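You operate a simulated robot arm through the tools that you are given. There is no shell and no other tool. Be economical: measure what you need, move in short steps, check, and stop when the job is done.

You are at the controls of a simulated two-armed robot. One attempt, no reset.

Task
Pick up the tall tin with one hand, pass it to the other hand and put it on the clear end of the store table. Set down upright: tall tin.
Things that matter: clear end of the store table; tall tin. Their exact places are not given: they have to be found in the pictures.

The check looks at the end state, three seconds after you hand in, the way a careful person would. Anything else that was tipped, shoved, dropped, spilled or broken makes it a failure.

Robot
Two 7-joint arms with two-finger parallel grippers on one trunk, on a base that drives. Base frame: it is fixed to the floor where the robot stands at the start and does not move with it; the origin is under the middle of the robot, x ahead of it, y to its left, z up; the surface under the hand at the start is at about z = 300. Readings come in mm, degrees, newtons and seconds.
The left shoulder is at the start at [70, 163, 1070], the right one opposite. With the tool pointing down near the work surface each hand reaches from about 100 to 720 mm from the robot's upright axis, wherever it stands, measured 20 degrees to its own side. Places, roughly: clear end of the store table [-800, -3400, 800]. Payload 3.43 kg a hand.
Tool frame (each hand has its own): the origin (TCP) lies between the finger pads and is the grasp point; the fingertips stand 34 mm ahead of it; z points along the fingers, y is the line along which they close. The gripper opens to 128 mm. The fingers are 24 mm wide and 12 mm thick; the gripper's body (48 by 130 mm) begins 96 mm behind the TCP.
Orientation is that of the tool frame in the base frame, as a unit quaternion [w, x, y, z]. With the fingers straight down and closing along the base's y, the tool's x points along the base's -x, its y along +y and its z along -z.

Tools
- The arms move only by the tool apply_moves. It takes "left_moves", "right_moves" or both (then of equal length, played together; a hand with none holds still); each is a list of rows, each an object (a shift or turn left out is 0, a gripper value left out holds the last) with "slide": the shift along the tool's x, y, z in m, a list of three; "angular": the turn, a rotation vector about the tool's x, y, z in degrees, a list of three; "hand": the finger opening in m, from 0 to 0.128. In form: [{"slide": [x, y, z], "angular": [ax, ay, az], "hand": hand}, ...]. A call has 1 to 12 rows; each row is the pose to reach, as a shift and turn from the pose commanded when the call began, along the tool's axes at that moment. Rows are played at 5 a second. More than 50 mm and 8.6 degrees between two rows, or a gripper value outside its range, and nothing of the call is played. A pose out of reach is approached as far as the arm can. The call stops where the force on the tool passes 40 N (or 10 N more than at its start, if that is more) or the arm is blocked; 0.2 s more then pass. The fingers move at their own pace (about 153 mm/s each) and stop on an object; they squeeze with about 42 N. The grip force told is the motor's: it shows also when the fingers shut on nothing. Time passes only in rows, and 0.2 s behind the last, so rows that repeat a pose let the fingers close. It gives the time, the measured TCP pose, the force on the tool (base axes), the opening and the grip force at its end, in the units of the frame above (readings bear some noise), with the torque about the TCP (base axes, N m) and any sound that the robot's microphone picked up, and new pictures: "show" is both (left out), scene, wrist or none (wrist: the cameras of the hands that moved).
- Cameras (640 x 400 px; columns grow to the right, rows downward): "scene" is now at [137, 12.8, 1300.8]; the picture's right is [0.15, -0.99, 0.00], its down [-0.54, -0.08, -0.84] and it looks along [0.83, 0.13, -0.54] (base axes); focal length 280 px, centre (320, 200). "left" rides on the left gripper at [76, 11, -160] in its tool frame; the picture's right is [-0.15, 0.99, 0.00], its down [-0.88, -0.13, -0.46] and it looks along [-0.45, -0.07, 0.89] (tool axes); focal length 234 px, centre (320, 200). "right" rides on the right gripper at [76, -11, -160] in its tool frame; the picture's right is [0.15, 0.99, 0.00], its down [-0.88, 0.13, -0.46] and it looks along [-0.45, 0.07, 0.89] (tool axes); focal length 234 px, centre (320, 200).
- slide_trunk(by): slides the trunk up (or, below 0, down) by that many mm; the arms and the scene camera ride with it, the base frame stays. It gives what a move gives, with no picture.
- roll_base(legs): drives the robot by 1 to 6 legs, each [ahead, left, turn to the left] in mm, mm and degrees, along the robot's own axes; the way and the turn of a leg run together, so that a leg with both is an arc; at most 1500 mm and 180 degrees a leg. The arms and the cameras ride along, it lands a little off, and it stops where it bumps. It gives what a move gives, and a new picture of the scene camera.
- turn_head(pan, tilt): turns the head with the scene camera to pan (to the left, within 86 degrees either way) and tilt (down, from -29 to 69), counted from straight ahead of the robot. It gives what a move gives, and a new picture of the scene camera.
- point_at(camera, pixels): for up to 12 pixels [column, row] of the newest picture of that camera ("zoom" is the newest enlarged one), the place [x, y, z] in the base frame of the surface seen there, good to about 2 mm. No time passes.
- inspect(camera, box): a new picture of the part [left, top, right, bottom] of that camera's present view, enlarged. No time passes.
- sign_off(): hands the job in; it is judged then, once.

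Keep the steps short. Do not move on a guess: measure, check each grasp and each placing, and mend mistakes. In all there are 80 turns and 260 pictures (those below and enlarged ones count). Leave the grippers open and the arms clear of the work at the hand-in unless told otherwise, and finish with a single line.

The tools are called after "Call:" as name(argument=value, ...) on one line, values as JSON. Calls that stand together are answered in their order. apply_moves: Moves the arms, as the interface text tells. Its arguments: {"type":"object","properties":{"left_moves":{"type":"array","items":{"type":"object","properties":{"slide":{"type":"array","items":{"type":"number"}},"angular":{"type":"array","items":{"type":"number"}},"hand":{"type":"number"}}}},"right_moves":{"type":"array","items":{"type":"object","properties":{"slide":{"type":"array","items":{"type":"number"}},"angular":{"type":"array","items":{"type":"number"}},"hand":{"type":"number"}}}},"show":{"type":"string","enum":["both","scene","wrist","none"]}},"required":[]} The other tools are called the same way: slide_trunk (by) slides the trunk up or down; roll_base (legs) drives the base; turn_head (pan, tilt) turns the head that bears the scene camera; point_at (camera, pixels) gives the place of the surface under pixels of a picture; inspect (camera, box) takes an enlarged picture of a part of a camera's view; sign_off () hands the job in.

At the start:

```text
time: 0.0
left_eef_pos: [500.4, 346.4, 1058.8]
left_tcp_rot: [0.0, 0.0, 1.0, 0.0]
left_force: [0.1, -0.3, -0.4]
left_moment: [-0.02, 0.0, 0.03]
left_grip_width: 128.3
left_gripper_force: 0.1
right_eef_pos: [511.6, -99.7, 1084.8]
right_tcp_rot: [0.0, 0.0, 1.0, 0.0]
right_force: [-0.2, 0.0, 0.4]
right_moment: [0.02, 0.0, -0.02]
right_grip_width: 128.0
right_gripper_force: 0.0
trunk travel left (down, up): [-550.0, 390.0]
robot x, y, heading: [-2.9, 0.8, -0.1]
head pan, tilt: [8.8, 32.9]
```

scene: 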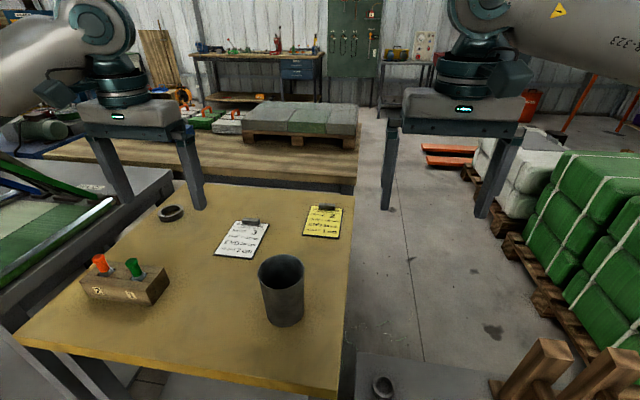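
right: 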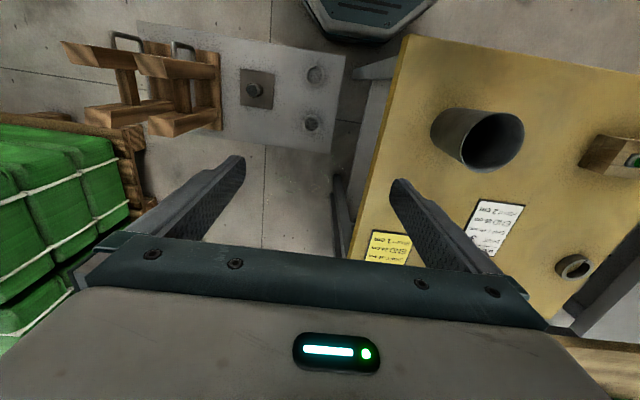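
left: 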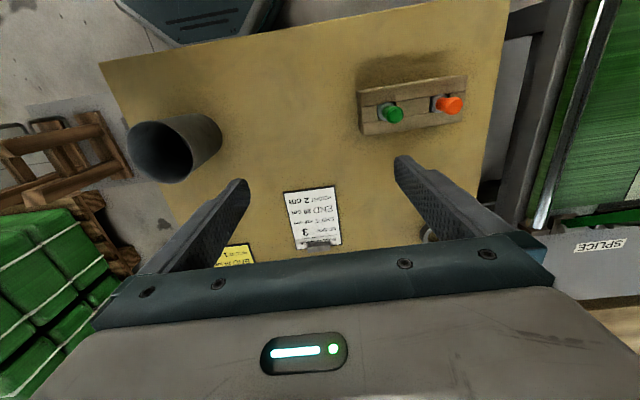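

I see a dark open cylinder near (282,290) in the scene picture, probably the tall tin. I'll measure its rim, its sides and the table, and enlarge it to check.

Call:
point_at(camera="scene", pixels=[[259, 268], [303, 268], [281, 256], [280, 286], [282, 310], [284, 325], [268, 318], [301, 315], [240, 320], [320, 350], [340, 200], [100, 360]])

Call:
inspect(camera="scene", box=[200, 200, 400, 400])

Call:
inspect(camera="left", box=[100, 80, 360, 260])

```text
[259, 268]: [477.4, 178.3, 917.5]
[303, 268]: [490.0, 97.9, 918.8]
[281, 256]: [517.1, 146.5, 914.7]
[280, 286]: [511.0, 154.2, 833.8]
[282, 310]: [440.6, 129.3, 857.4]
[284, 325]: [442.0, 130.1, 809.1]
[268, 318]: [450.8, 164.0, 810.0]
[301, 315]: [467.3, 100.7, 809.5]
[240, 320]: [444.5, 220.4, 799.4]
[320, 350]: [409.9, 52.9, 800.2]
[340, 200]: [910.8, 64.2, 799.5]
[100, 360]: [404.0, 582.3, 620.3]
```

```text
2.00 times, centred on (300, 300) of scene
```

zoom: 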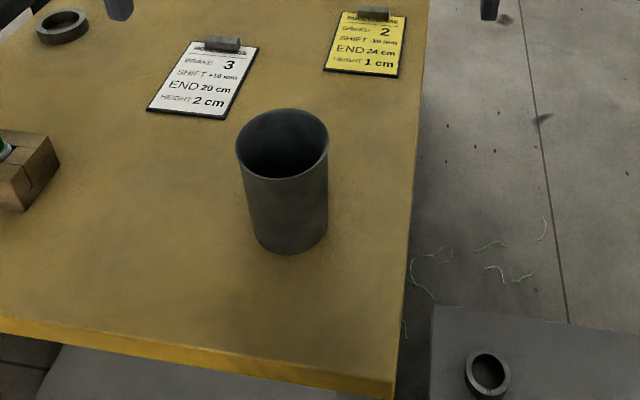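

```text
2.22 times, centred on (230, 170) of left
```

zoom: 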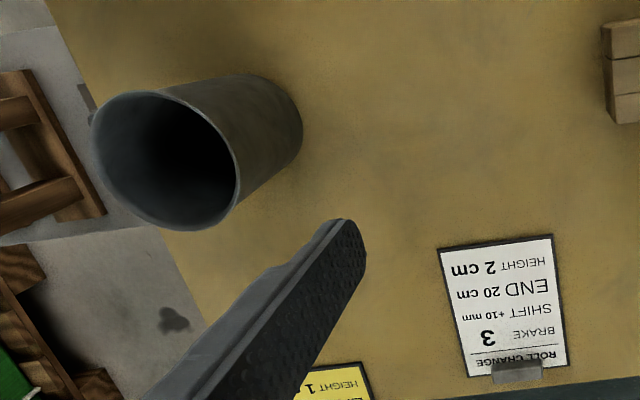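

The tin's rim is at z≈918, its centre is near (480,138) and it is about 80 mm wide, standing on the table at z=800. The left hand will take it low from the side, tilted 45° and yawed 20°, which leaves the top free for the right hand to take over from above. First I'll move to a standoff 150 mm back along the approach line.

Call:
apply_moves(left_moves=[{"slide": [0.02, -0.0287, 0.0192], "angular": [1.31, -7.42, 3.16], "hand": 0.128}, {"slide": [0.04, -0.0573, 0.0383], "angular": [2.61, -14.83, 6.32]}, {"slide": [0.06, -0.086, 0.0575], "angular": [3.92, -22.25, 9.48]}, {"slide": [0.08, -0.1147, 0.0767], "angular": [5.23, -29.67, 12.63]}, {"slide": [0.1, -0.1433, 0.0958], "angular": [6.53, -37.08, 15.79]}, {"slide": [0.12, -0.172, 0.115], "angular": [7.84, -44.5, 18.95]}, {"slide": [0.12, -0.172, 0.115], "angular": [7.84, -44.5, 18.95]}], show="both")

```text
time: 1.6
left_eef_pos: [523.3, 170.2, 997.4]
left_tcp_rot: [0.377, 0.16, 0.91, -0.068]
left_force: [-0.7, 1.0, -0.1]
left_moment: [0.0, -0.04, -0.05]
left_grip_width: 128.2
left_gripper_force: 0.0
left hand out of reach, approached as far as the arm can: row 4, 5, 6, 7
right_eef_pos: [511.7, -99.6, 1084.5]
right_tcp_rot: [0.0, 0.0, 1.0, 0.0]
right_force: [-1.1, 0.2, -0.4]
right_moment: [-0.01, -0.04, 0.02]
right_grip_width: 128.1
right_gripper_force: 0.0
trunk travel left (down, up): [-550.0, 390.0]
robot x, y, heading: [-0.9, 2.1, -0.1]
head pan, tilt: [8.8, 32.9]
```

scene: 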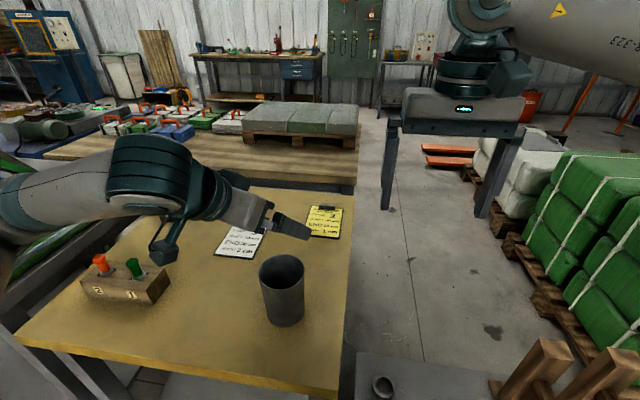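
left: 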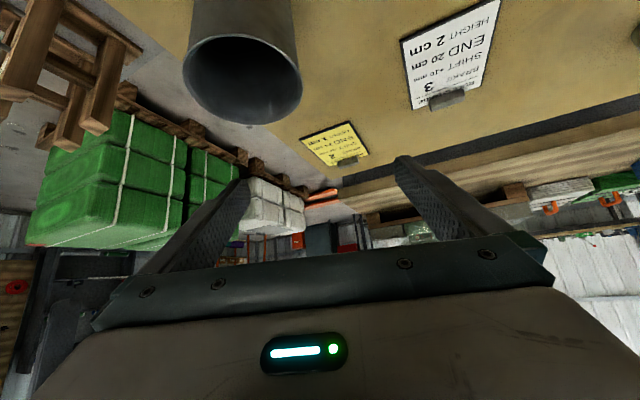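

The standoff is too close to the body for a tilted hand, so the robot must back up about 200 mm. Before driving I'll look to the right and the left for obstacles.

Call:
turn_head(pan=-86, tilt=25)

Call:
turn_head(pan=86, tilt=35)

```text
time: 3.3
left_eef_pos: [523.3, 168.5, 998.6]
left_tcp_rot: [0.375, 0.161, 0.91, -0.067]
left_force: [0.0, -0.5, 1.0]
left_moment: [0.0, -0.03, -0.03]
left_grip_width: 128.0
left_gripper_force: 0.0
right_eef_pos: [512.0, -101.8, 1086.1]
right_tcp_rot: [-0.001, 0.0, 1.0, 0.0]
right_force: [-0.4, -0.4, 0.1]
right_moment: [0.01, 0.02, -0.02]
right_grip_width: 128.0
right_gripper_force: 0.1
trunk travel left (down, up): [-550.0, 390.0]
robot x, y, heading: [-2.0, -1.1, 0.2]
head pan, tilt: [-85.9, 25.0]
```

scene: 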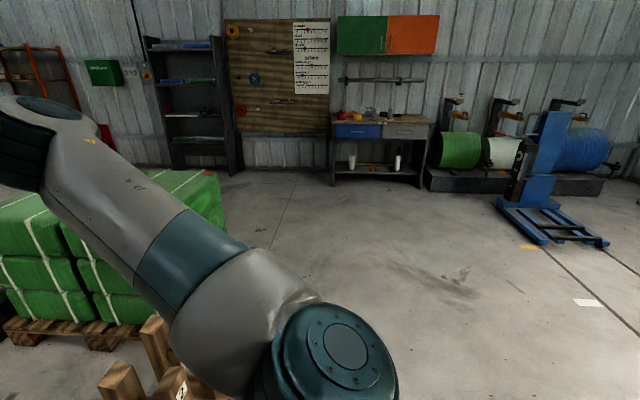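

```text
time: 5.9
left_eef_pos: [523.2, 168.7, 997.7]
left_tcp_rot: [0.375, 0.16, 0.911, -0.067]
left_force: [0.1, 0.3, 0.1]
left_moment: [-0.01, -0.01, 0.01]
left_grip_width: 128.1
left_gripper_force: 0.1
right_eef_pos: [511.9, -99.8, 1085.2]
right_tcp_rot: [0.0, 0.0, 1.0, -0.001]
right_force: [0.2, -0.6, -0.5]
right_moment: [0.02, -0.02, -0.02]
right_grip_width: 127.9
right_gripper_force: 0.1
trunk travel left (down, up): [-550.0, 390.0]
robot x, y, heading: [-1.1, 3.3, -0.1]
head pan, tilt: [85.9, 35.0]
```

scene: 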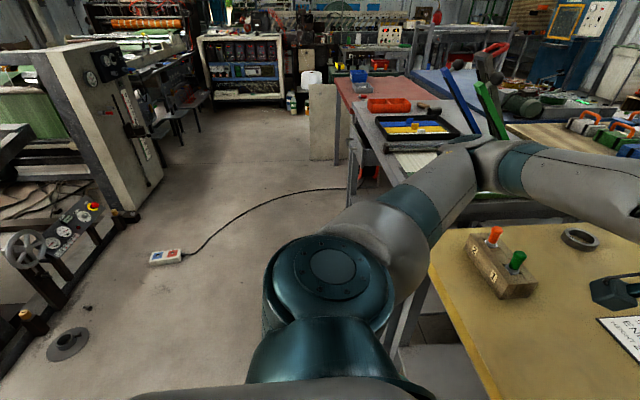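

On the left, machinery and a foot plate near (68,345) stand behind the robot. I'll measure those and the right-side layout to see how far I can reverse.

Call:
point_at(camera="scene", pixels=[[68, 345], [88, 335], [130, 216], [165, 257], [30, 320], [100, 210], [60, 380], [440, 310], [395, 340], [340, 190]])

Call:
turn_head(pan=-86, tilt=5)

```text
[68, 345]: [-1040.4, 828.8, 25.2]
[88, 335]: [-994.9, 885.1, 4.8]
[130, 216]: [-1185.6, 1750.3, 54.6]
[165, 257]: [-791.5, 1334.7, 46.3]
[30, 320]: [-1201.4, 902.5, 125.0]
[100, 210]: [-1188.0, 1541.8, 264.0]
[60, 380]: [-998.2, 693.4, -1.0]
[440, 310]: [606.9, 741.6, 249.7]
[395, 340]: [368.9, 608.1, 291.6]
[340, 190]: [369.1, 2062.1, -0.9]
```

```text
time: 8.5
left_eef_pos: [524.4, 169.7, 998.7]
left_tcp_rot: [0.375, 0.16, 0.911, -0.067]
left_force: [-1.3, 0.0, 0.6]
left_moment: [0.0, 0.0, 0.0]
left_grip_width: 127.9
left_gripper_force: 0.0
right_eef_pos: [511.3, -99.8, 1084.0]
right_tcp_rot: [0.0, 0.0, 1.0, 0.0]
right_force: [-0.4, 0.4, 0.0]
right_moment: [-0.04, 0.02, 0.02]
right_grip_width: 128.1
right_gripper_force: 0.2
trunk travel left (down, up): [-550.0, 390.0]
robot x, y, heading: [-1.3, 1.0, 0.1]
head pan, tilt: [-85.9, 5.0]
```

scene: 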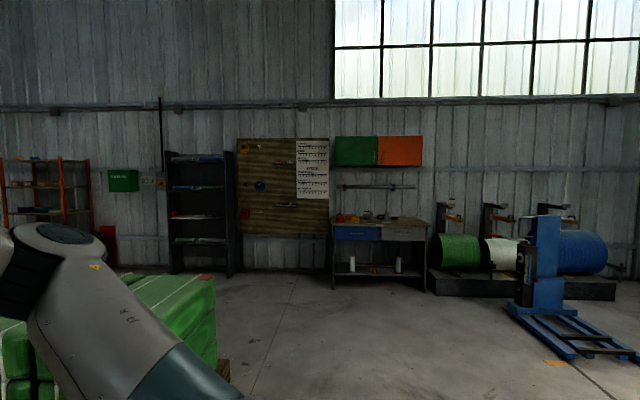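

There is at least 600 mm of free floor behind. The store table is the bench at (380,230), with clutter on its left part and a clear right end. I'll back up 200 mm and face the head to the tin again.

Call:
roll_base(legs=[[-200, 0, 0]])

Call:
turn_head(pan=8, tilt=33)

```text
time: 10.1
left_eef_pos: [322.7, 168.6, 997.9]
left_tcp_rot: [0.377, 0.161, 0.91, -0.067]
left_force: [-0.3, -0.6, 0.3]
left_moment: [0.01, -0.02, 0.0]
left_grip_width: 128.1
left_gripper_force: 0.2
right_eef_pos: [310.3, -102.1, 1085.8]
right_tcp_rot: [-0.001, 0.002, 1.0, 0.001]
right_force: [-0.5, 0.7, -0.1]
right_moment: [0.02, -0.03, 0.03]
right_grip_width: 128.0
right_gripper_force: 0.0
trunk travel left (down, up): [-550.0, 390.0]
robot x, y, heading: [-198.6, -0.5, -0.1]
head pan, tilt: [-85.9, 5.0]
```

scene: 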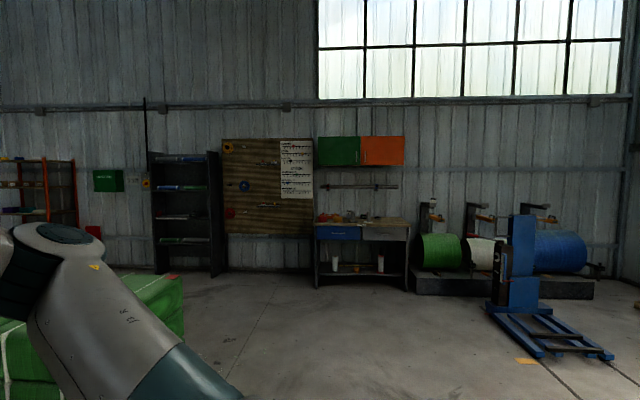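

```text
time: 11.8
left_eef_pos: [321.9, 167.6, 997.2]
left_tcp_rot: [0.375, 0.16, 0.911, -0.066]
left_force: [0.2, -0.1, -0.1]
left_moment: [0.0, -0.01, 0.0]
left_grip_width: 128.1
left_gripper_force: 0.0
right_eef_pos: [310.7, -101.6, 1084.4]
right_tcp_rot: [0.0, 0.002, 1.0, 0.0]
right_force: [-0.5, 0.6, 0.1]
right_moment: [-0.02, -0.02, 0.02]
right_grip_width: 127.9
right_gripper_force: 0.1
trunk travel left (down, up): [-550.0, 390.0]
robot x, y, heading: [-203.2, 3.0, -0.0]
head pan, tilt: [8.0, 33.0]
```

scene: 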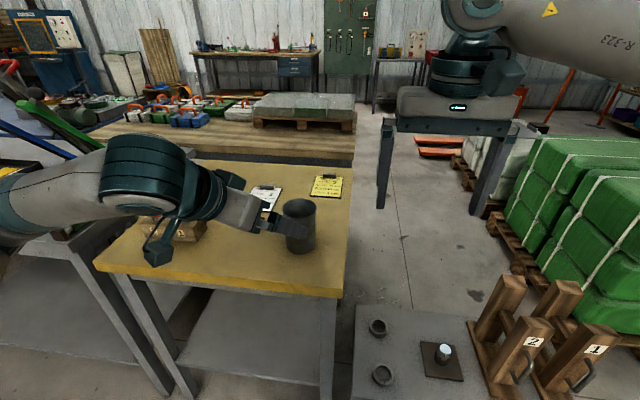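

The left hand is now at (322,168,998) with the right orientation. I'll move it onto the approach line, about 130 mm back from the grasp.

Call:
apply_moves(left_moves=[{"slide": [0, 0.009, 0.032]}, {"slide": [0, 0.017, 0.064]}, {"slide": [0, 0.0256, 0.0956]}, {"slide": [0, 0.0256, 0.0956]}], show="both")

```text
time: 12.8
left_eef_pos: [394.4, 168.8, 929.3]
left_tcp_rot: [0.375, 0.161, 0.91, -0.067]
left_force: [0.6, 0.1, 1.1]
left_moment: [-0.02, -0.02, -0.01]
left_grip_width: 128.0
left_gripper_force: 0.1
right_eef_pos: [309.1, -102.6, 1085.3]
right_tcp_rot: [0.0, 0.002, 1.0, 0.001]
right_force: [-0.3, -0.1, -0.1]
right_moment: [0.03, -0.01, 0.0]
right_grip_width: 128.0
right_gripper_force: 0.0
trunk travel left (down, up): [-550.0, 390.0]
robot x, y, heading: [-201.4, -2.2, 0.1]
head pan, tilt: [8.0, 33.0]
```

scene: 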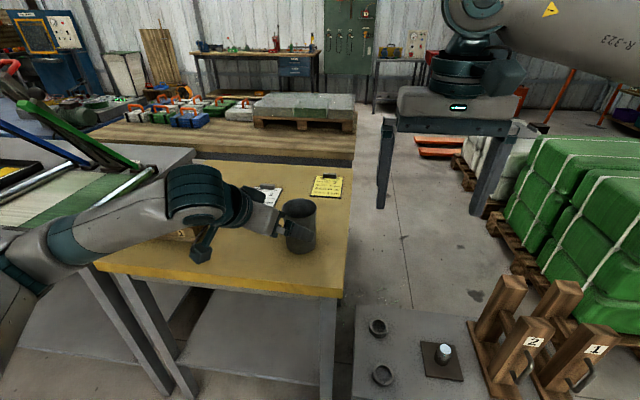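
left: 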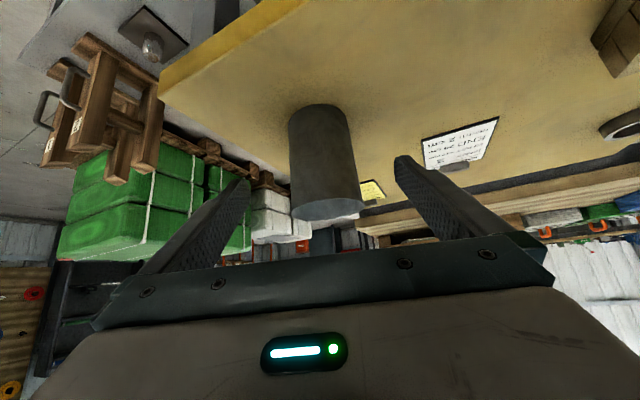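

It landed where asked and the tin sits centred between the fingers. I'll recheck the rim and bottom from this view before going in.

Call:
inspect(camera="scene", box=[250, 180, 350, 260])

Call:
point_at(camera="left", pixels=[[292, 170], [325, 170], [356, 170], [325, 215], [325, 190], [290, 120], [320, 120], [347, 120]])

```text
5.00 times, centred on (300, 220) of scene
```

zoom: 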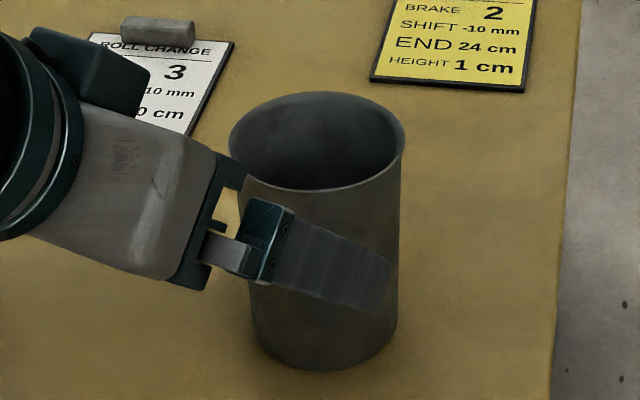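

```text
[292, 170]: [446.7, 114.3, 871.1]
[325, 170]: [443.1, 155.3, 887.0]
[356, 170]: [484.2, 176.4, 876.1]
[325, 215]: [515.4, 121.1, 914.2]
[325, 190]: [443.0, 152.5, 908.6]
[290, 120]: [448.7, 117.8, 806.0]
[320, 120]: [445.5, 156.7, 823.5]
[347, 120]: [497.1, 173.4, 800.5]
```

The centre (480,138) holds. Going in along the fingers to (480,138,846), with the fingers staying open.

Call:
apply_moves(left_moves=[{"slide": [-0.0054, 0, 0.035]}, {"slide": [-0.0054, 0, 0.07]}, {"slide": [-0.0054, 0, 0.1]}, {"slide": [-0.0054, 0, 0.1232]}, {"slide": [-0.0054, 0, 0.1232]}], show="both")

```text
time: 14.0
left_eef_pos: [478.8, 136.1, 847.3]
left_tcp_rot: [0.375, 0.161, 0.91, -0.067]
left_force: [-0.4, 0.5, -1.1]
left_moment: [0.0, 0.0, -0.01]
left_grip_width: 128.2
left_gripper_force: 0.1
right_eef_pos: [311.2, -101.5, 1085.1]
right_tcp_rot: [0.0, 0.001, 1.0, -0.001]
right_force: [0.1, 0.4, 0.2]
right_moment: [0.0, 0.01, -0.02]
right_grip_width: 127.7
right_gripper_force: 0.1
trunk travel left (down, up): [-550.0, 390.0]
robot x, y, heading: [-200.7, -0.2, -0.2]
head pan, tilt: [8.0, 33.0]
```

scene: 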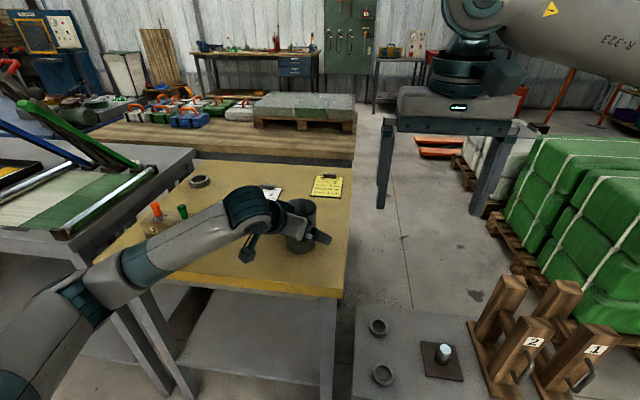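
left: 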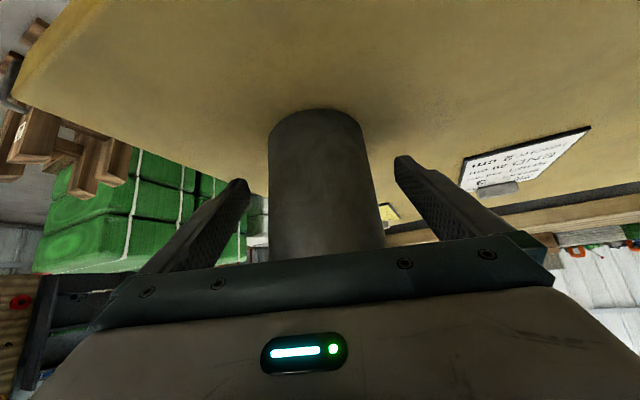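

The tin is centred between the fingers at column ~322. Closing the left hand.

Call:
apply_moves(left_moves=[{"hand": 0.09}, {"hand": 0.07}, {"hand": 0.07}, {"hand": 0.07}], show="wrist")

```text
time: 15.0
left_eef_pos: [479.4, 137.3, 849.0]
left_tcp_rot: [0.375, 0.16, 0.91, -0.067]
left_force: [-0.2, 0.0, 0.5]
left_moment: [-0.04, 0.0, 0.02]
left_grip_width: 80.2
left_gripper_force: 41.6
right_eef_pos: [310.2, -101.7, 1085.4]
right_tcp_rot: [0.001, 0.001, 1.0, 0.0]
right_force: [0.3, -0.3, 0.4]
right_moment: [-0.03, 0.02, -0.04]
right_grip_width: 128.3
right_gripper_force: 0.1
trunk travel left (down, up): [-550.0, 390.0]
robot x, y, heading: [-202.5, -0.2, 0.0]
head pan, tilt: [8.0, 33.0]
```

left: 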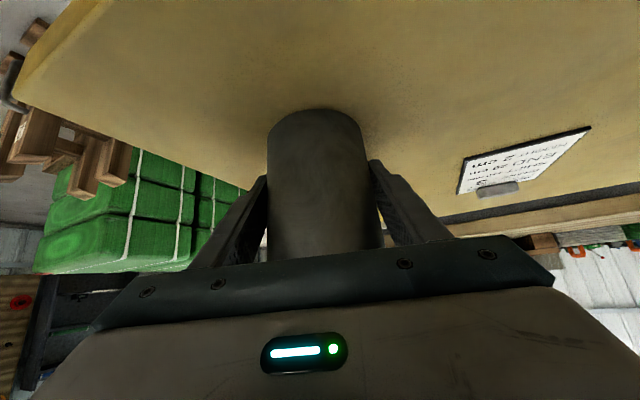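

The grip reads 80.2 mm at 41.6 N. Lifting straight up 100 mm.

Call:
apply_moves(left_moves=[{"slide": [-0.012, 0, -0.012]}, {"slide": [-0.036, 0, -0.036]}, {"slide": [-0.0707, 0, -0.0707]}, {"slide": [-0.0707, 0, -0.0707]}], show="both")

```text
time: 16.0
left_eef_pos: [479.7, 136.4, 946.8]
left_tcp_rot: [0.375, 0.161, 0.91, -0.069]
left_force: [0.4, 0.6, -1.3]
left_moment: [0.0, -0.01, -0.02]
left_grip_width: 80.3
left_gripper_force: 42.2
right_eef_pos: [310.3, -100.1, 1084.5]
right_tcp_rot: [-0.001, 0.002, 1.0, 0.0]
right_force: [0.0, 0.1, 0.4]
right_moment: [0.0, -0.01, 0.03]
right_grip_width: 127.9
right_gripper_force: 0.1
trunk travel left (down, up): [-550.0, 390.0]
robot x, y, heading: [-202.8, 1.5, 0.1]
head pan, tilt: [8.0, 33.0]
```

scene: 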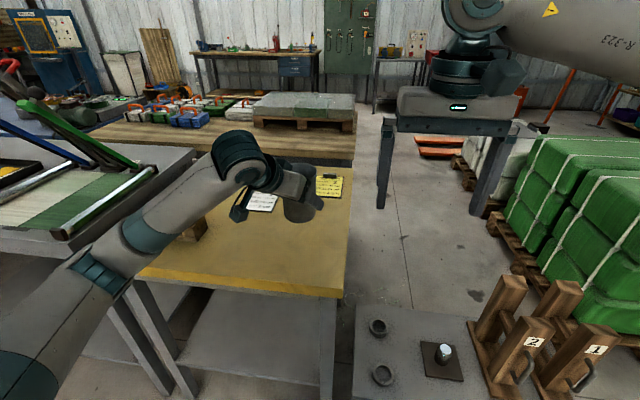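
left: 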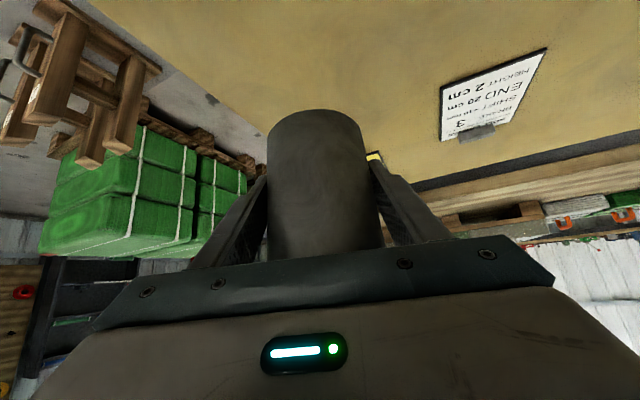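

The tin is lifted and steady. Next I'll bring it closer, to about (400,40,948). At the same time the right hand goes up and yaws -20°, so that its fingers close along the same line as the left's.

Call:
apply_moves(left_moves=[{"slide": [0, 0, 0]}, {"slide": [0.0059, -0.0239, -0.0059]}, {"slide": [0.0118, -0.0478, -0.0118]}, {"slide": [0.0176, -0.0717, -0.0176]}, {"slide": [0.0235, -0.0956, -0.0235]}, {"slide": [0.0294, -0.1195, -0.0294]}, {"slide": [0.0294, -0.1195, -0.0294]}], right_moves=[{"slide": [-0.01, -0.01, -0.04], "angular": [0, 0, 5]}, {"slide": [-0.02, -0.02, -0.08], "angular": [0, 0, 10]}, {"slide": [-0.03, -0.03, -0.12], "angular": [0, 0, 15]}, {"slide": [-0.05, -0.04, -0.15], "angular": [0, 0, 20]}, {"slide": [-0.06, -0.04, -0.15], "angular": [0, 0, 20]}, {"slide": [-0.06, -0.04, -0.15], "angular": [0, 0, 20]}, {"slide": [-0.06, -0.04, -0.15], "angular": [0, 0, 20]}], show="both")

```text
time: 17.6
left_eef_pos: [401.0, 40.9, 945.8]
left_tcp_rot: [0.376, 0.161, 0.91, -0.067]
left_force: [0.4, 0.0, -1.8]
left_moment: [0.02, 0.01, -0.01]
left_grip_width: 80.0
left_gripper_force: 42.2
right_eef_pos: [372.4, -141.4, 1236.2]
right_tcp_rot: [0.0, 0.177, 0.984, -0.001]
right_force: [0.6, -0.2, -0.3]
right_moment: [0.01, 0.01, -0.02]
right_grip_width: 127.8
right_gripper_force: 0.0
trunk travel left (down, up): [-550.0, 390.0]
robot x, y, heading: [-202.6, 0.6, 0.1]
head pan, tilt: [8.0, 33.0]
```

scene: 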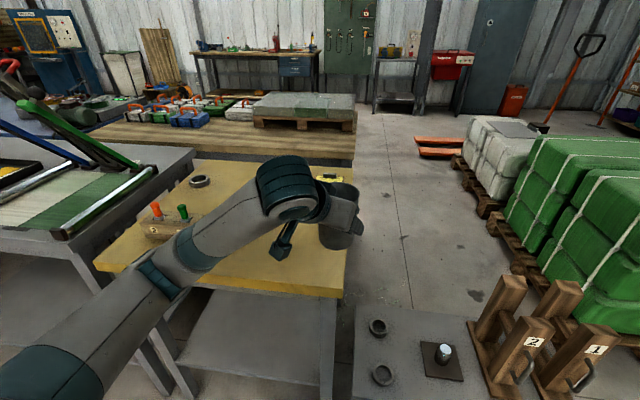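
right: 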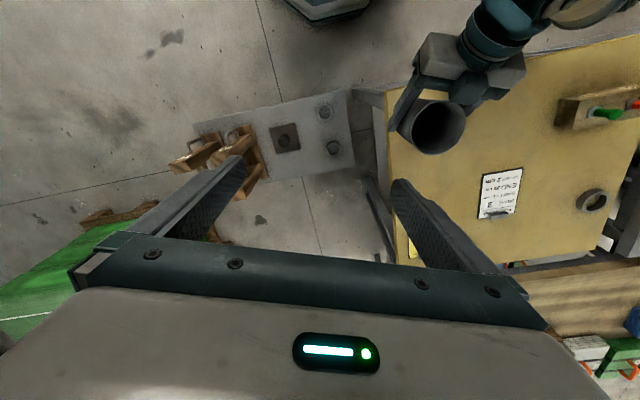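
left: 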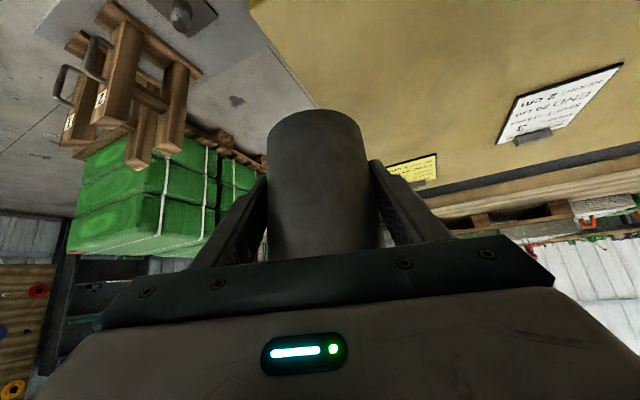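

Both hands arrived as planned. The tin's mouth shows at (438,127) in the right camera, so I'll measure its rim from there.

Call:
inspect(camera="right", box=[360, 50, 520, 170])

Call:
point_at(camera="right", pixels=[[410, 130], [466, 128], [440, 152], [440, 101], [413, 120], [412, 135], [425, 150], [458, 150], [463, 140], [430, 104]])

```text
3.33 times, centred on (440, 110) of right
```

zoom: 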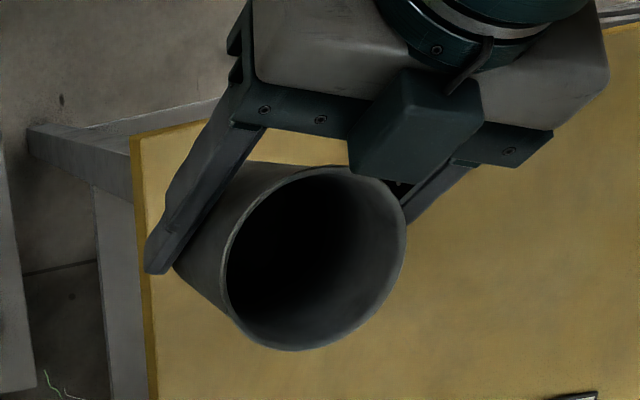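

```text
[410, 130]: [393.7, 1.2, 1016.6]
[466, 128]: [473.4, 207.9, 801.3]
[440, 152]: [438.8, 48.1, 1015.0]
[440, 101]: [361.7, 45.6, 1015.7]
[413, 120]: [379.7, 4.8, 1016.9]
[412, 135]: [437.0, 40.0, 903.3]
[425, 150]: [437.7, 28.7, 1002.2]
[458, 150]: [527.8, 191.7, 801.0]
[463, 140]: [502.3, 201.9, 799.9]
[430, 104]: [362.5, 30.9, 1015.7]
```

A dark block sits on the upper side of the left gripper, near the tin's back rim in the enlarged picture. I'll measure it to see whether it obstructs the right hand.

Call:
point_at(camera="zoom", pixels=[[400, 78], [470, 88], [390, 130], [365, 165], [440, 180], [480, 100], [355, 130], [300, 60], [560, 90], [250, 120], [215, 180], [160, 265]])

```text
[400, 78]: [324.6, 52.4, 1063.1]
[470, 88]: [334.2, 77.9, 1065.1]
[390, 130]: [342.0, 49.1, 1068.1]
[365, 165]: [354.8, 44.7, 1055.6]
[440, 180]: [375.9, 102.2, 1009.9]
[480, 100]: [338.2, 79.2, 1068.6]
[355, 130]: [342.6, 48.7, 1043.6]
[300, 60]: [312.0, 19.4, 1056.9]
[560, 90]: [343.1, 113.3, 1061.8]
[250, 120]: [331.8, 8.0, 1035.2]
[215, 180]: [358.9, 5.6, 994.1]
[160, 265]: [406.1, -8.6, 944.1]
```

The block spans about x 330–358 and z 1043–1068. That is behind where the right fingers will come down and below the right palm, so it's clear. The tin axis is at (400,41) with the rim at z=1016. I'll bring the right hand over the tin, stopping high to check.

Call:
apply_moves(right_moves=[{"slide": [0.008, 0.045, 0]}, {"slide": [0.016, 0.09, 0]}, {"slide": [0.023, 0.135, 0.02]}, {"slide": [0.0311, 0.1807, 0.04]}, {"slide": [0.0311, 0.1807, 0.08], "hand": 0.115}, {"slide": [0.0311, 0.1807, 0.116], "hand": 0.115}, {"slide": [0.0311, 0.1807, 0.116], "hand": 0.115}], show="both")

```text
refused: row 4 steps farther than a row can; nothing moved
```

Row 4 was slightly over the step limit, so I'll use shorter steps.

Call:
apply_moves(right_moves=[{"slide": [0.007, 0.04, 0]}, {"slide": [0.014, 0.08, 0]}, {"slide": [0.021, 0.12, 0.0]}, {"slide": [0.028, 0.155, 0.01]}, {"slide": [0.0311, 0.1807, 0.04]}, {"slide": [0.0311, 0.1807, 0.08], "hand": 0.115}, {"slide": [0.0311, 0.1807, 0.116], "hand": 0.115}, {"slide": [0.0311, 0.1807, 0.116], "hand": 0.115}], show="both")

```text
time: 19.4
left_eef_pos: [400.9, 41.1, 947.1]
left_tcp_rot: [0.376, 0.161, 0.91, -0.067]
left_force: [-0.6, 0.0, -0.2]
left_moment: [0.01, -0.03, 0.02]
left_grip_width: 80.1
left_gripper_force: 42.6
right_eef_pos: [403.9, 39.0, 1118.1]
right_tcp_rot: [0.0, 0.175, 0.984, 0.0]
right_force: [-0.1, 0.7, -0.8]
right_moment: [-0.04, -0.02, -0.01]
right_grip_width: 114.8
right_gripper_force: 0.1
trunk travel left (down, up): [-550.0, 390.0]
robot x, y, heading: [-197.9, -2.3, -0.1]
head pan, tilt: [8.0, 33.0]
```

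scene: 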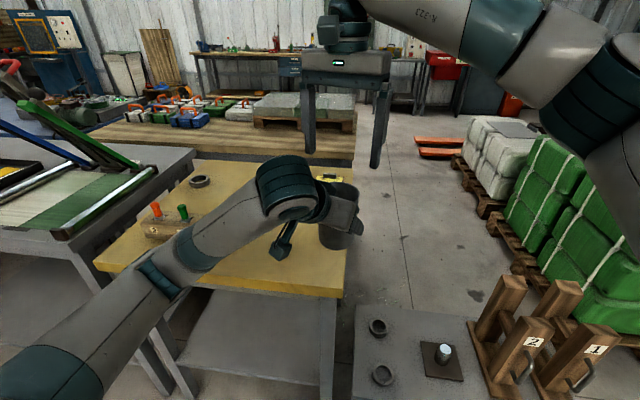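
right: 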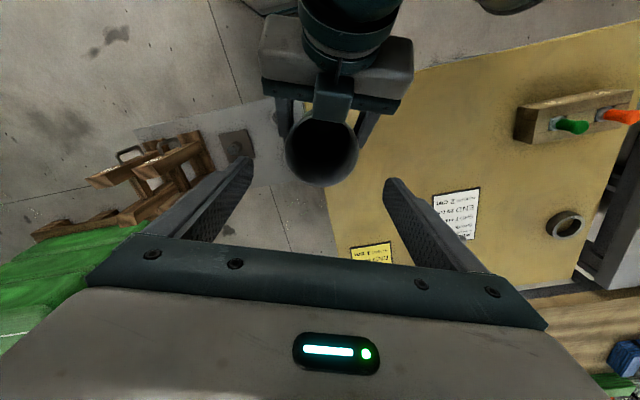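

The right hand is over the tin. Before descending I'll measure the top of the left wrist, near (350,20) in the right camera, to make sure the right camera housing clears it.

Call:
point_at(camera="right", pixels=[[350, 10], [350, 40], [310, 40], [385, 40], [340, 60], [335, 85], [325, 105], [322, 185], [286, 150], [358, 150], [275, 70], [400, 70]])

```text
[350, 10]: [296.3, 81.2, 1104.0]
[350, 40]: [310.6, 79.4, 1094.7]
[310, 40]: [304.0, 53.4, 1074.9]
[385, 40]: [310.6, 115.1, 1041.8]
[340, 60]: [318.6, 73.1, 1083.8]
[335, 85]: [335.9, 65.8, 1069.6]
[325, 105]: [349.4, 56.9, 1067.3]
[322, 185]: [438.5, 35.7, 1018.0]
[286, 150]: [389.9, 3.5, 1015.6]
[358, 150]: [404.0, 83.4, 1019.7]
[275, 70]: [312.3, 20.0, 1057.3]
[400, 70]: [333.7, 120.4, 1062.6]
```

The left wrist tops out at about z=1104 near x=296, and the right camera will end at about (329,55,1171), so it clears. Descending 107 mm so that the fingers straddle the rim.

Call:
apply_moves(right_moves=[{"slide": [0, 0.0015, 0.04]}, {"slide": [0, 0.0015, 0.075]}, {"slide": [0, 0.0015, 0.095]}, {"slide": [0, 0.0015, 0.107]}, {"slide": [0, 0.0015, 0.107]}], show="both")

```text
time: 20.6
left_eef_pos: [400.9, 40.8, 946.7]
left_tcp_rot: [0.375, 0.161, 0.911, -0.067]
left_force: [-0.4, -0.2, -0.8]
left_moment: [-0.02, -0.02, -0.02]
left_grip_width: 80.1
left_gripper_force: 41.5
right_eef_pos: [404.5, 41.3, 1011.5]
right_tcp_rot: [-0.001, 0.176, 0.984, 0.0]
right_force: [0.5, 0.7, -0.5]
right_moment: [0.01, -0.02, 0.03]
right_grip_width: 114.9
right_gripper_force: 0.1
trunk travel left (down, up): [-550.0, 390.0]
robot x, y, heading: [-201.0, 2.8, -0.2]
head pan, tilt: [8.0, 33.0]
```

scene: 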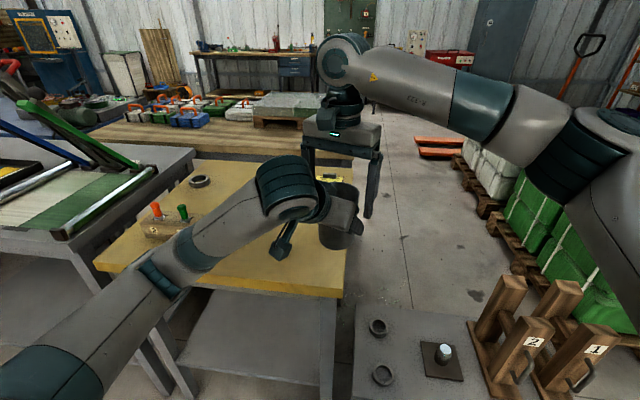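
right: 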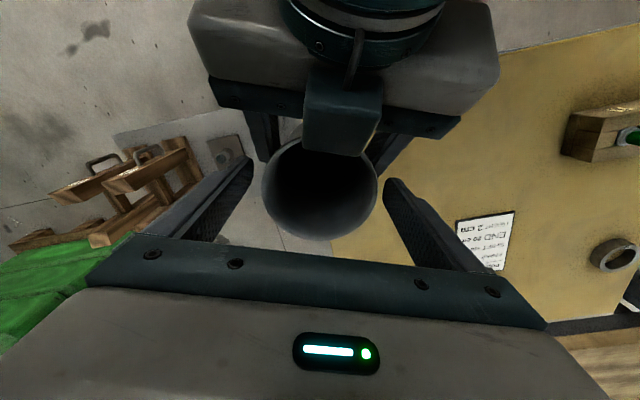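

The fingers straddle the tin with nothing touching. Closing the right hand.

Call:
apply_moves(right_moves=[{"hand": 0.095}, {"hand": 0.085}, {"hand": 0.07}, {"hand": 0.07}, {"hand": 0.07}], show="both")

Call:
inspect(camera="scene", box=[260, 100, 420, 260])

```text
time: 21.8
left_eef_pos: [401.0, 41.6, 946.5]
left_tcp_rot: [0.375, 0.16, 0.911, -0.067]
left_force: [2.7, 6.2, -0.7]
left_moment: [-0.32, 0.1, 0.04]
left_grip_width: 80.2
left_gripper_force: 42.3
right_eef_pos: [405.4, 40.3, 1012.0]
right_tcp_rot: [-0.001, 0.176, 0.984, 0.0]
right_force: [-3.0, -7.8, 0.4]
right_moment: [-0.12, 0.03, 0.0]
right_grip_width: 84.3
right_gripper_force: 41.9
trunk travel left (down, up): [-550.0, 390.0]
robot x, y, heading: [-200.0, 0.9, 0.1]
head pan, tilt: [8.0, 33.0]
```

scene: 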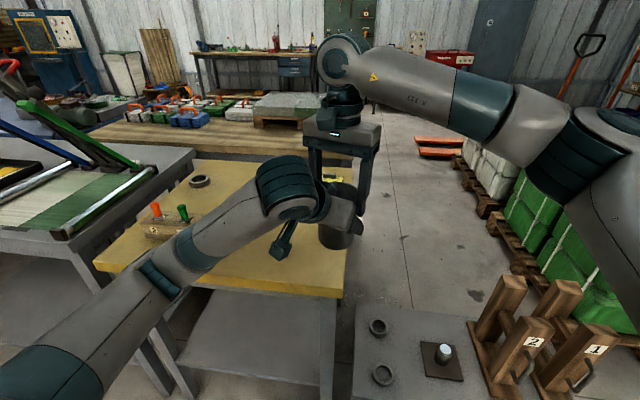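
right: 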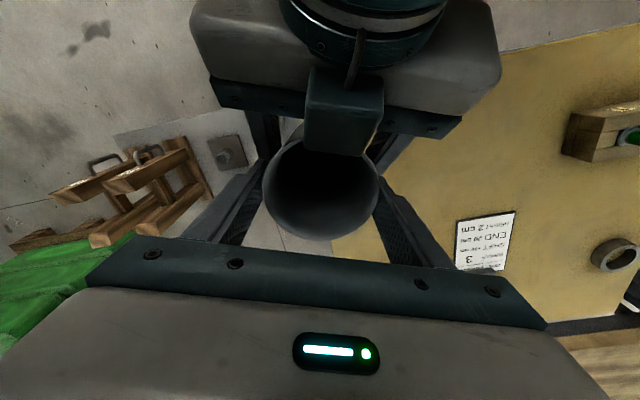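

```text
2.50 times, centred on (340, 180) of scene
```

zoom: 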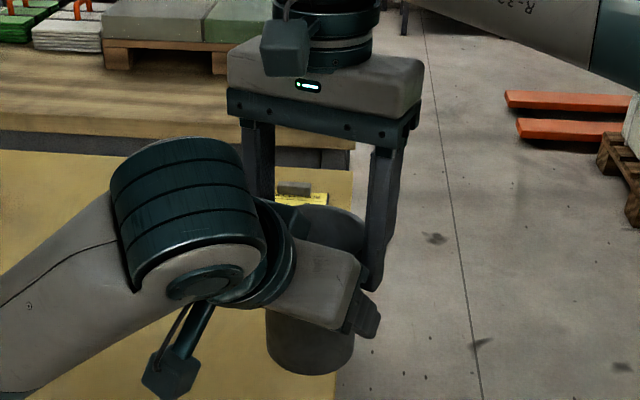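

The right grip reads 84 mm at 42 N, so the tin widens slightly at its rim. Both hands hold it now. I'll open the left hand in place and check that the tin stays.

Call:
apply_moves(left_moves=[{"hand": 0.09}, {"hand": 0.11}, {"hand": 0.11}, {"hand": 0.11}], show="both")

```text
time: 22.8
left_eef_pos: [400.9, 40.1, 946.7]
left_tcp_rot: [0.375, 0.16, 0.911, -0.067]
left_force: [-0.5, 0.1, -0.7]
left_moment: [0.0, 0.03, -0.01]
left_grip_width: 110.0
left_gripper_force: 0.0
right_eef_pos: [403.3, 40.2, 1012.2]
right_tcp_rot: [-0.001, 0.176, 0.984, 0.0]
right_force: [-0.4, 0.2, 1.0]
right_moment: [0.0, 0.0, 0.05]
right_grip_width: 84.4
right_gripper_force: 41.7
trunk travel left (down, up): [-550.0, 390.0]
robot x, y, heading: [-202.2, -3.6, -0.1]
head pan, tilt: [8.0, 33.0]
```

scene: 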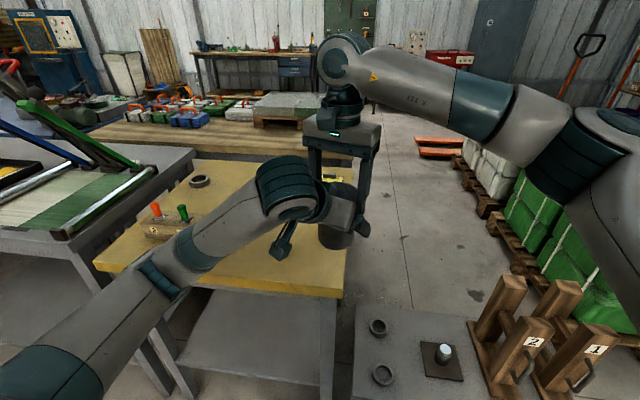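
left: 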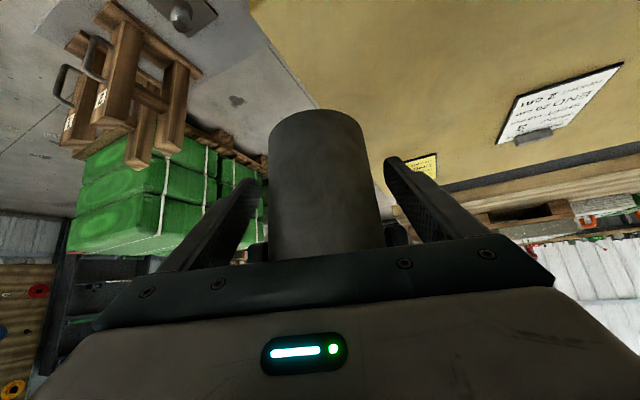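

The tin stays put, and the left hand is unloaded at 110 mm opening. Now I'll back the left hand out along its own axis while the right hand carries the tin 60 mm the other way.

Call:
apply_moves(left_moves=[{"slide": [0, 0, -0.025], "hand": 0.12}, {"slide": [0, 0, -0.05]}, {"slide": [0, 0, -0.08]}, {"slide": [0, 0, -0.11]}, {"slide": [0, 0, -0.11]}], right_moves=[{"slide": [-0.015, 0, 0]}, {"slide": [-0.03, 0, 0]}, {"slide": [-0.045, 0, 0]}, {"slide": [-0.06, 0, 0]}, {"slide": [-0.06, 0, 0]}], show="both")

```text
time: 24.0
left_eef_pos: [328.4, 66.5, 1024.7]
left_tcp_rot: [0.375, 0.161, 0.911, -0.067]
left_force: [0.0, -0.2, 0.0]
left_moment: [0.01, 0.03, 0.02]
left_grip_width: 119.9
left_gripper_force: 0.1
right_eef_pos: [461.6, 19.6, 1011.3]
right_tcp_rot: [0.0, 0.175, 0.985, 0.0]
right_force: [0.2, -0.3, 0.4]
right_moment: [0.04, -0.01, 0.0]
right_grip_width: 84.3
right_gripper_force: 41.6
trunk travel left (down, up): [-550.0, 390.0]
robot x, y, heading: [-200.8, 1.2, -0.1]
head pan, tilt: [8.0, 33.0]
```

scene: 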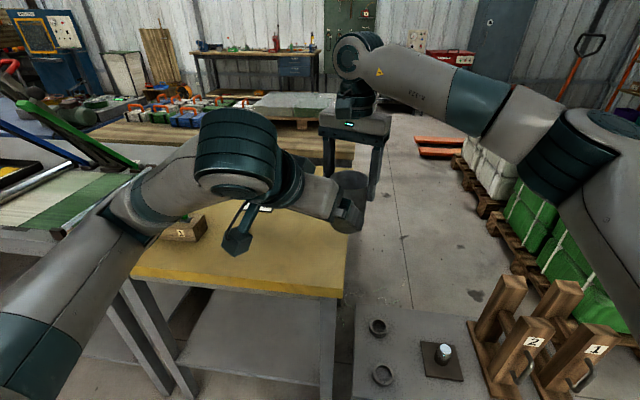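
right: 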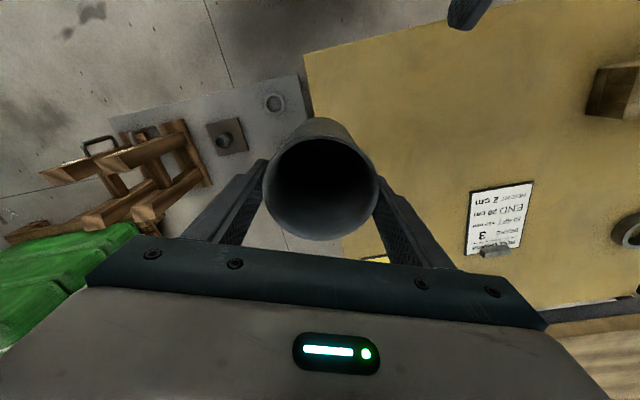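
left: 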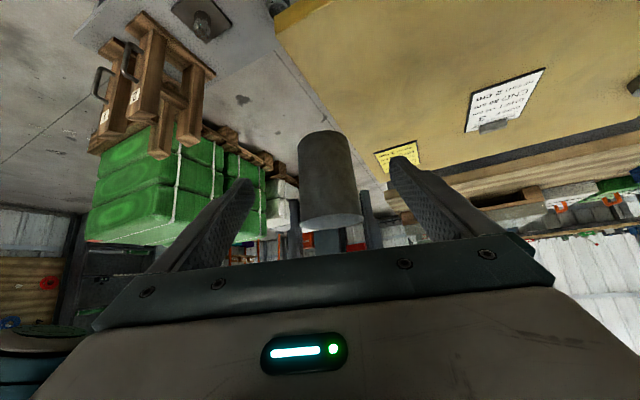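

The handover is done: the right hand holds the tin upright and the left is clear. Now I'll fold the left hand away up and to the left, turning it back to point down.

Call:
apply_moves(left_moves=[{"slide": [0.0081, 0.0278, -0.0302], "angular": [-0.98, 5.56, -2.37]}, {"slide": [0.0163, 0.0556, -0.0605], "angular": [-1.96, 11.13, -4.74]}, {"slide": [0.0244, 0.0833, -0.0907], "angular": [-2.94, 16.69, -7.11]}, {"slide": [0.0326, 0.1111, -0.121], "angular": [-3.92, 22.25, -9.48]}, {"slide": [0.0407, 0.1389, -0.1512], "angular": [-4.9, 27.81, -11.84]}, {"slide": [0.0488, 0.1667, -0.1814], "angular": [-5.88, 33.38, -14.21]}, {"slide": [0.057, 0.1944, -0.2117], "angular": [-6.86, 38.94, -16.58]}, {"slide": [0.0651, 0.2222, -0.2419], "angular": [-7.84, 44.5, -18.95]}, {"slide": [0.0651, 0.2222, -0.2419], "angular": [-7.84, 44.5, -18.95]}], show="scene")

```text
time: 26.0
left_eef_pos: [199.9, 348.1, 1152.0]
left_tcp_rot: [-0.002, 0.0, 1.0, -0.002]
left_force: [-0.3, -0.3, -0.3]
left_moment: [0.02, 0.01, -0.01]
left_grip_width: 120.3
left_gripper_force: 0.0
right_eef_pos: [461.4, 19.1, 1010.5]
right_tcp_rot: [-0.001, 0.175, 0.985, -0.001]
right_force: [0.0, 0.4, -0.5]
right_moment: [0.0, 0.01, 0.0]
right_grip_width: 84.9
right_gripper_force: 41.8
trunk travel left (down, up): [-550.0, 390.0]
robot x, y, heading: [-202.2, -1.4, 0.2]
head pan, tilt: [8.0, 33.0]
```

scene: 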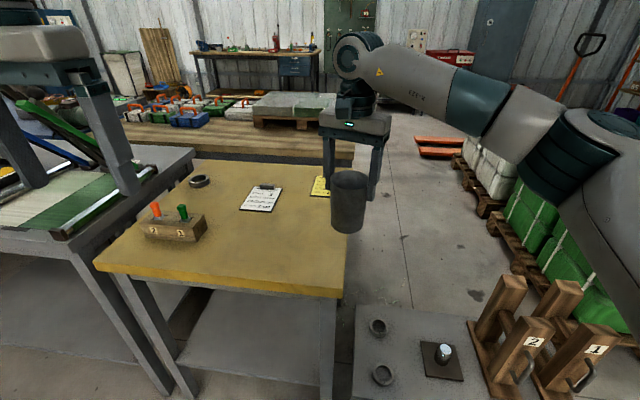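

The tin hangs upright in the right hand. I'll pull it in closer to the body and raise it a little for driving, moving smoothly.

Call:
apply_moves(right_moves=[{"slide": [0.02, -0.02, -0.02]}, {"slide": [0.045, -0.045, -0.039]}, {"slide": [0.07, -0.07, -0.039]}, {"slide": [0.095, -0.095, -0.039]}, {"slide": [0.12, -0.12, -0.039]}, {"slide": [0.145, -0.145, -0.039]}, {"slide": [0.165, -0.166, -0.039]}, {"slide": [0.165, -0.166, -0.039]}], show="both")

Call:
point_at(camera="scene", pixels=[[535, 330], [480, 310], [605, 345], [500, 255], [560, 150], [630, 300], [370, 310], [360, 395], [150, 395]])

```text
time: 27.8
left_eef_pos: [198.6, 350.3, 1151.0]
left_tcp_rot: [-0.002, 0.001, 1.0, -0.001]
left_force: [-0.1, 1.0, 0.2]
left_moment: [-0.03, 0.02, 0.01]
left_grip_width: 120.1
left_gripper_force: 0.0
right_eef_pos: [249.2, -79.6, 1051.2]
right_tcp_rot: [0.0, 0.175, 0.985, 0.0]
right_force: [-0.1, 0.1, -0.5]
right_moment: [0.0, 0.02, 0.03]
right_grip_width: 84.5
right_gripper_force: 41.8
trunk travel left (down, up): [-550.0, 390.0]
robot x, y, heading: [-199.6, 3.2, -0.3]
head pan, tilt: [8.0, 33.0]
```

scene: 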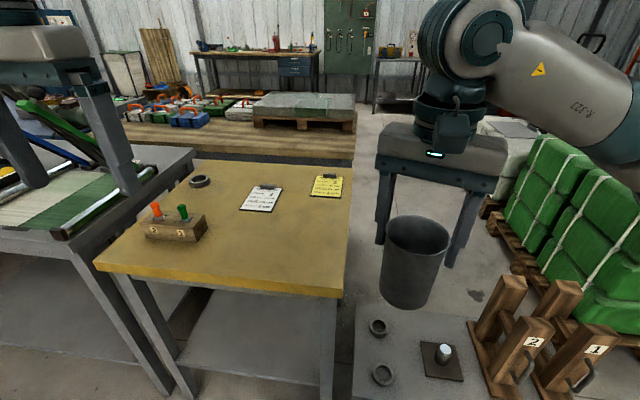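
right: 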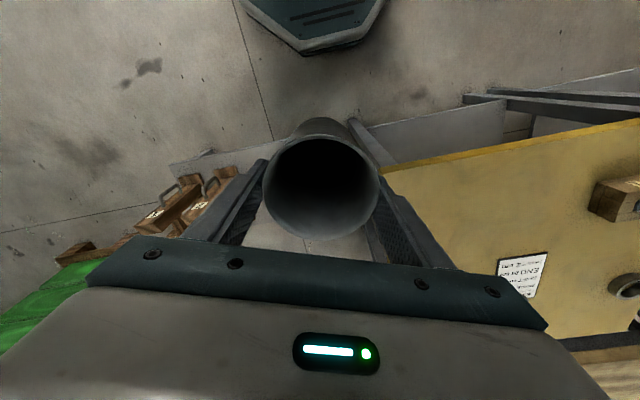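

```text
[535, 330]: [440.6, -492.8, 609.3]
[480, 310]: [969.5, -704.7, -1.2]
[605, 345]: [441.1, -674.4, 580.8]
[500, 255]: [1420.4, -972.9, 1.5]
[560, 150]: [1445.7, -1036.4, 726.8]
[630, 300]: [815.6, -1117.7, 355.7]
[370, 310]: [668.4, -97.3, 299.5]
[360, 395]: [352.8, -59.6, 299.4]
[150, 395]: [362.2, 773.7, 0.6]
```

The nearest obstacles on the right are low frames at x≥440 and bales up to z≈730. I'll back up 250 mm, turn right 90° in place and look toward the store table.

Call:
roll_base(legs=[[-250, 0, 0], [0, 0, -90]])

Call:
turn_head(pan=0, tilt=20)

```text
time: 33.4
left_eef_pos: [-97.2, -391.7, 1151.8]
left_tcp_rot: [-0.001, 0.702, 0.712, 0.0]
left_force: [1.0, 0.6, 0.5]
left_moment: [0.01, -0.03, -0.01]
left_grip_width: 120.1
left_gripper_force: 0.1
right_eef_pos: [-524.3, -452.3, 1051.0]
right_tcp_rot: [0.0, 0.814, 0.581, 0.0]
right_force: [0.2, 0.0, -0.1]
right_moment: [0.02, 0.01, 0.0]
right_grip_width: 84.6
right_gripper_force: 41.6
trunk travel left (down, up): [-550.0, 390.0]
robot x, y, heading: [-451.8, 1.9, -89.0]
head pan, tilt: [8.0, 33.0]
```

scene: 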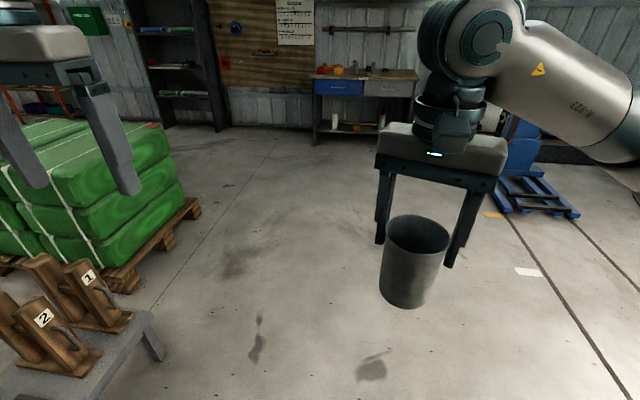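

```text
time: 34.1
left_eef_pos: [-97.1, -392.4, 1150.4]
left_tcp_rot: [-0.001, 0.702, 0.712, 0.0]
left_force: [0.2, 1.1, -0.8]
left_moment: [0.03, -0.01, -0.01]
left_grip_width: 120.0
left_gripper_force: 0.0
right_eef_pos: [-523.7, -450.8, 1051.3]
right_tcp_rot: [0.0, 0.814, 0.58, 0.0]
right_force: [0.1, -0.4, -0.4]
right_moment: [-0.01, -0.03, 0.0]
right_grip_width: 84.5
right_gripper_force: 41.7
trunk travel left (down, up): [-550.0, 390.0]
robot x, y, heading: [-451.1, 3.6, -89.3]
head pan, tilt: [0.0, 20.0]
```

scene: 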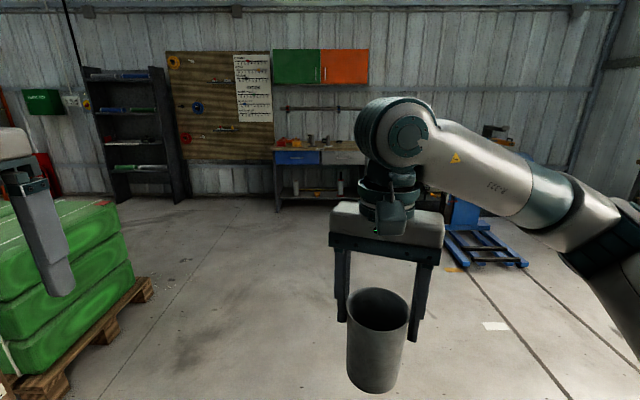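

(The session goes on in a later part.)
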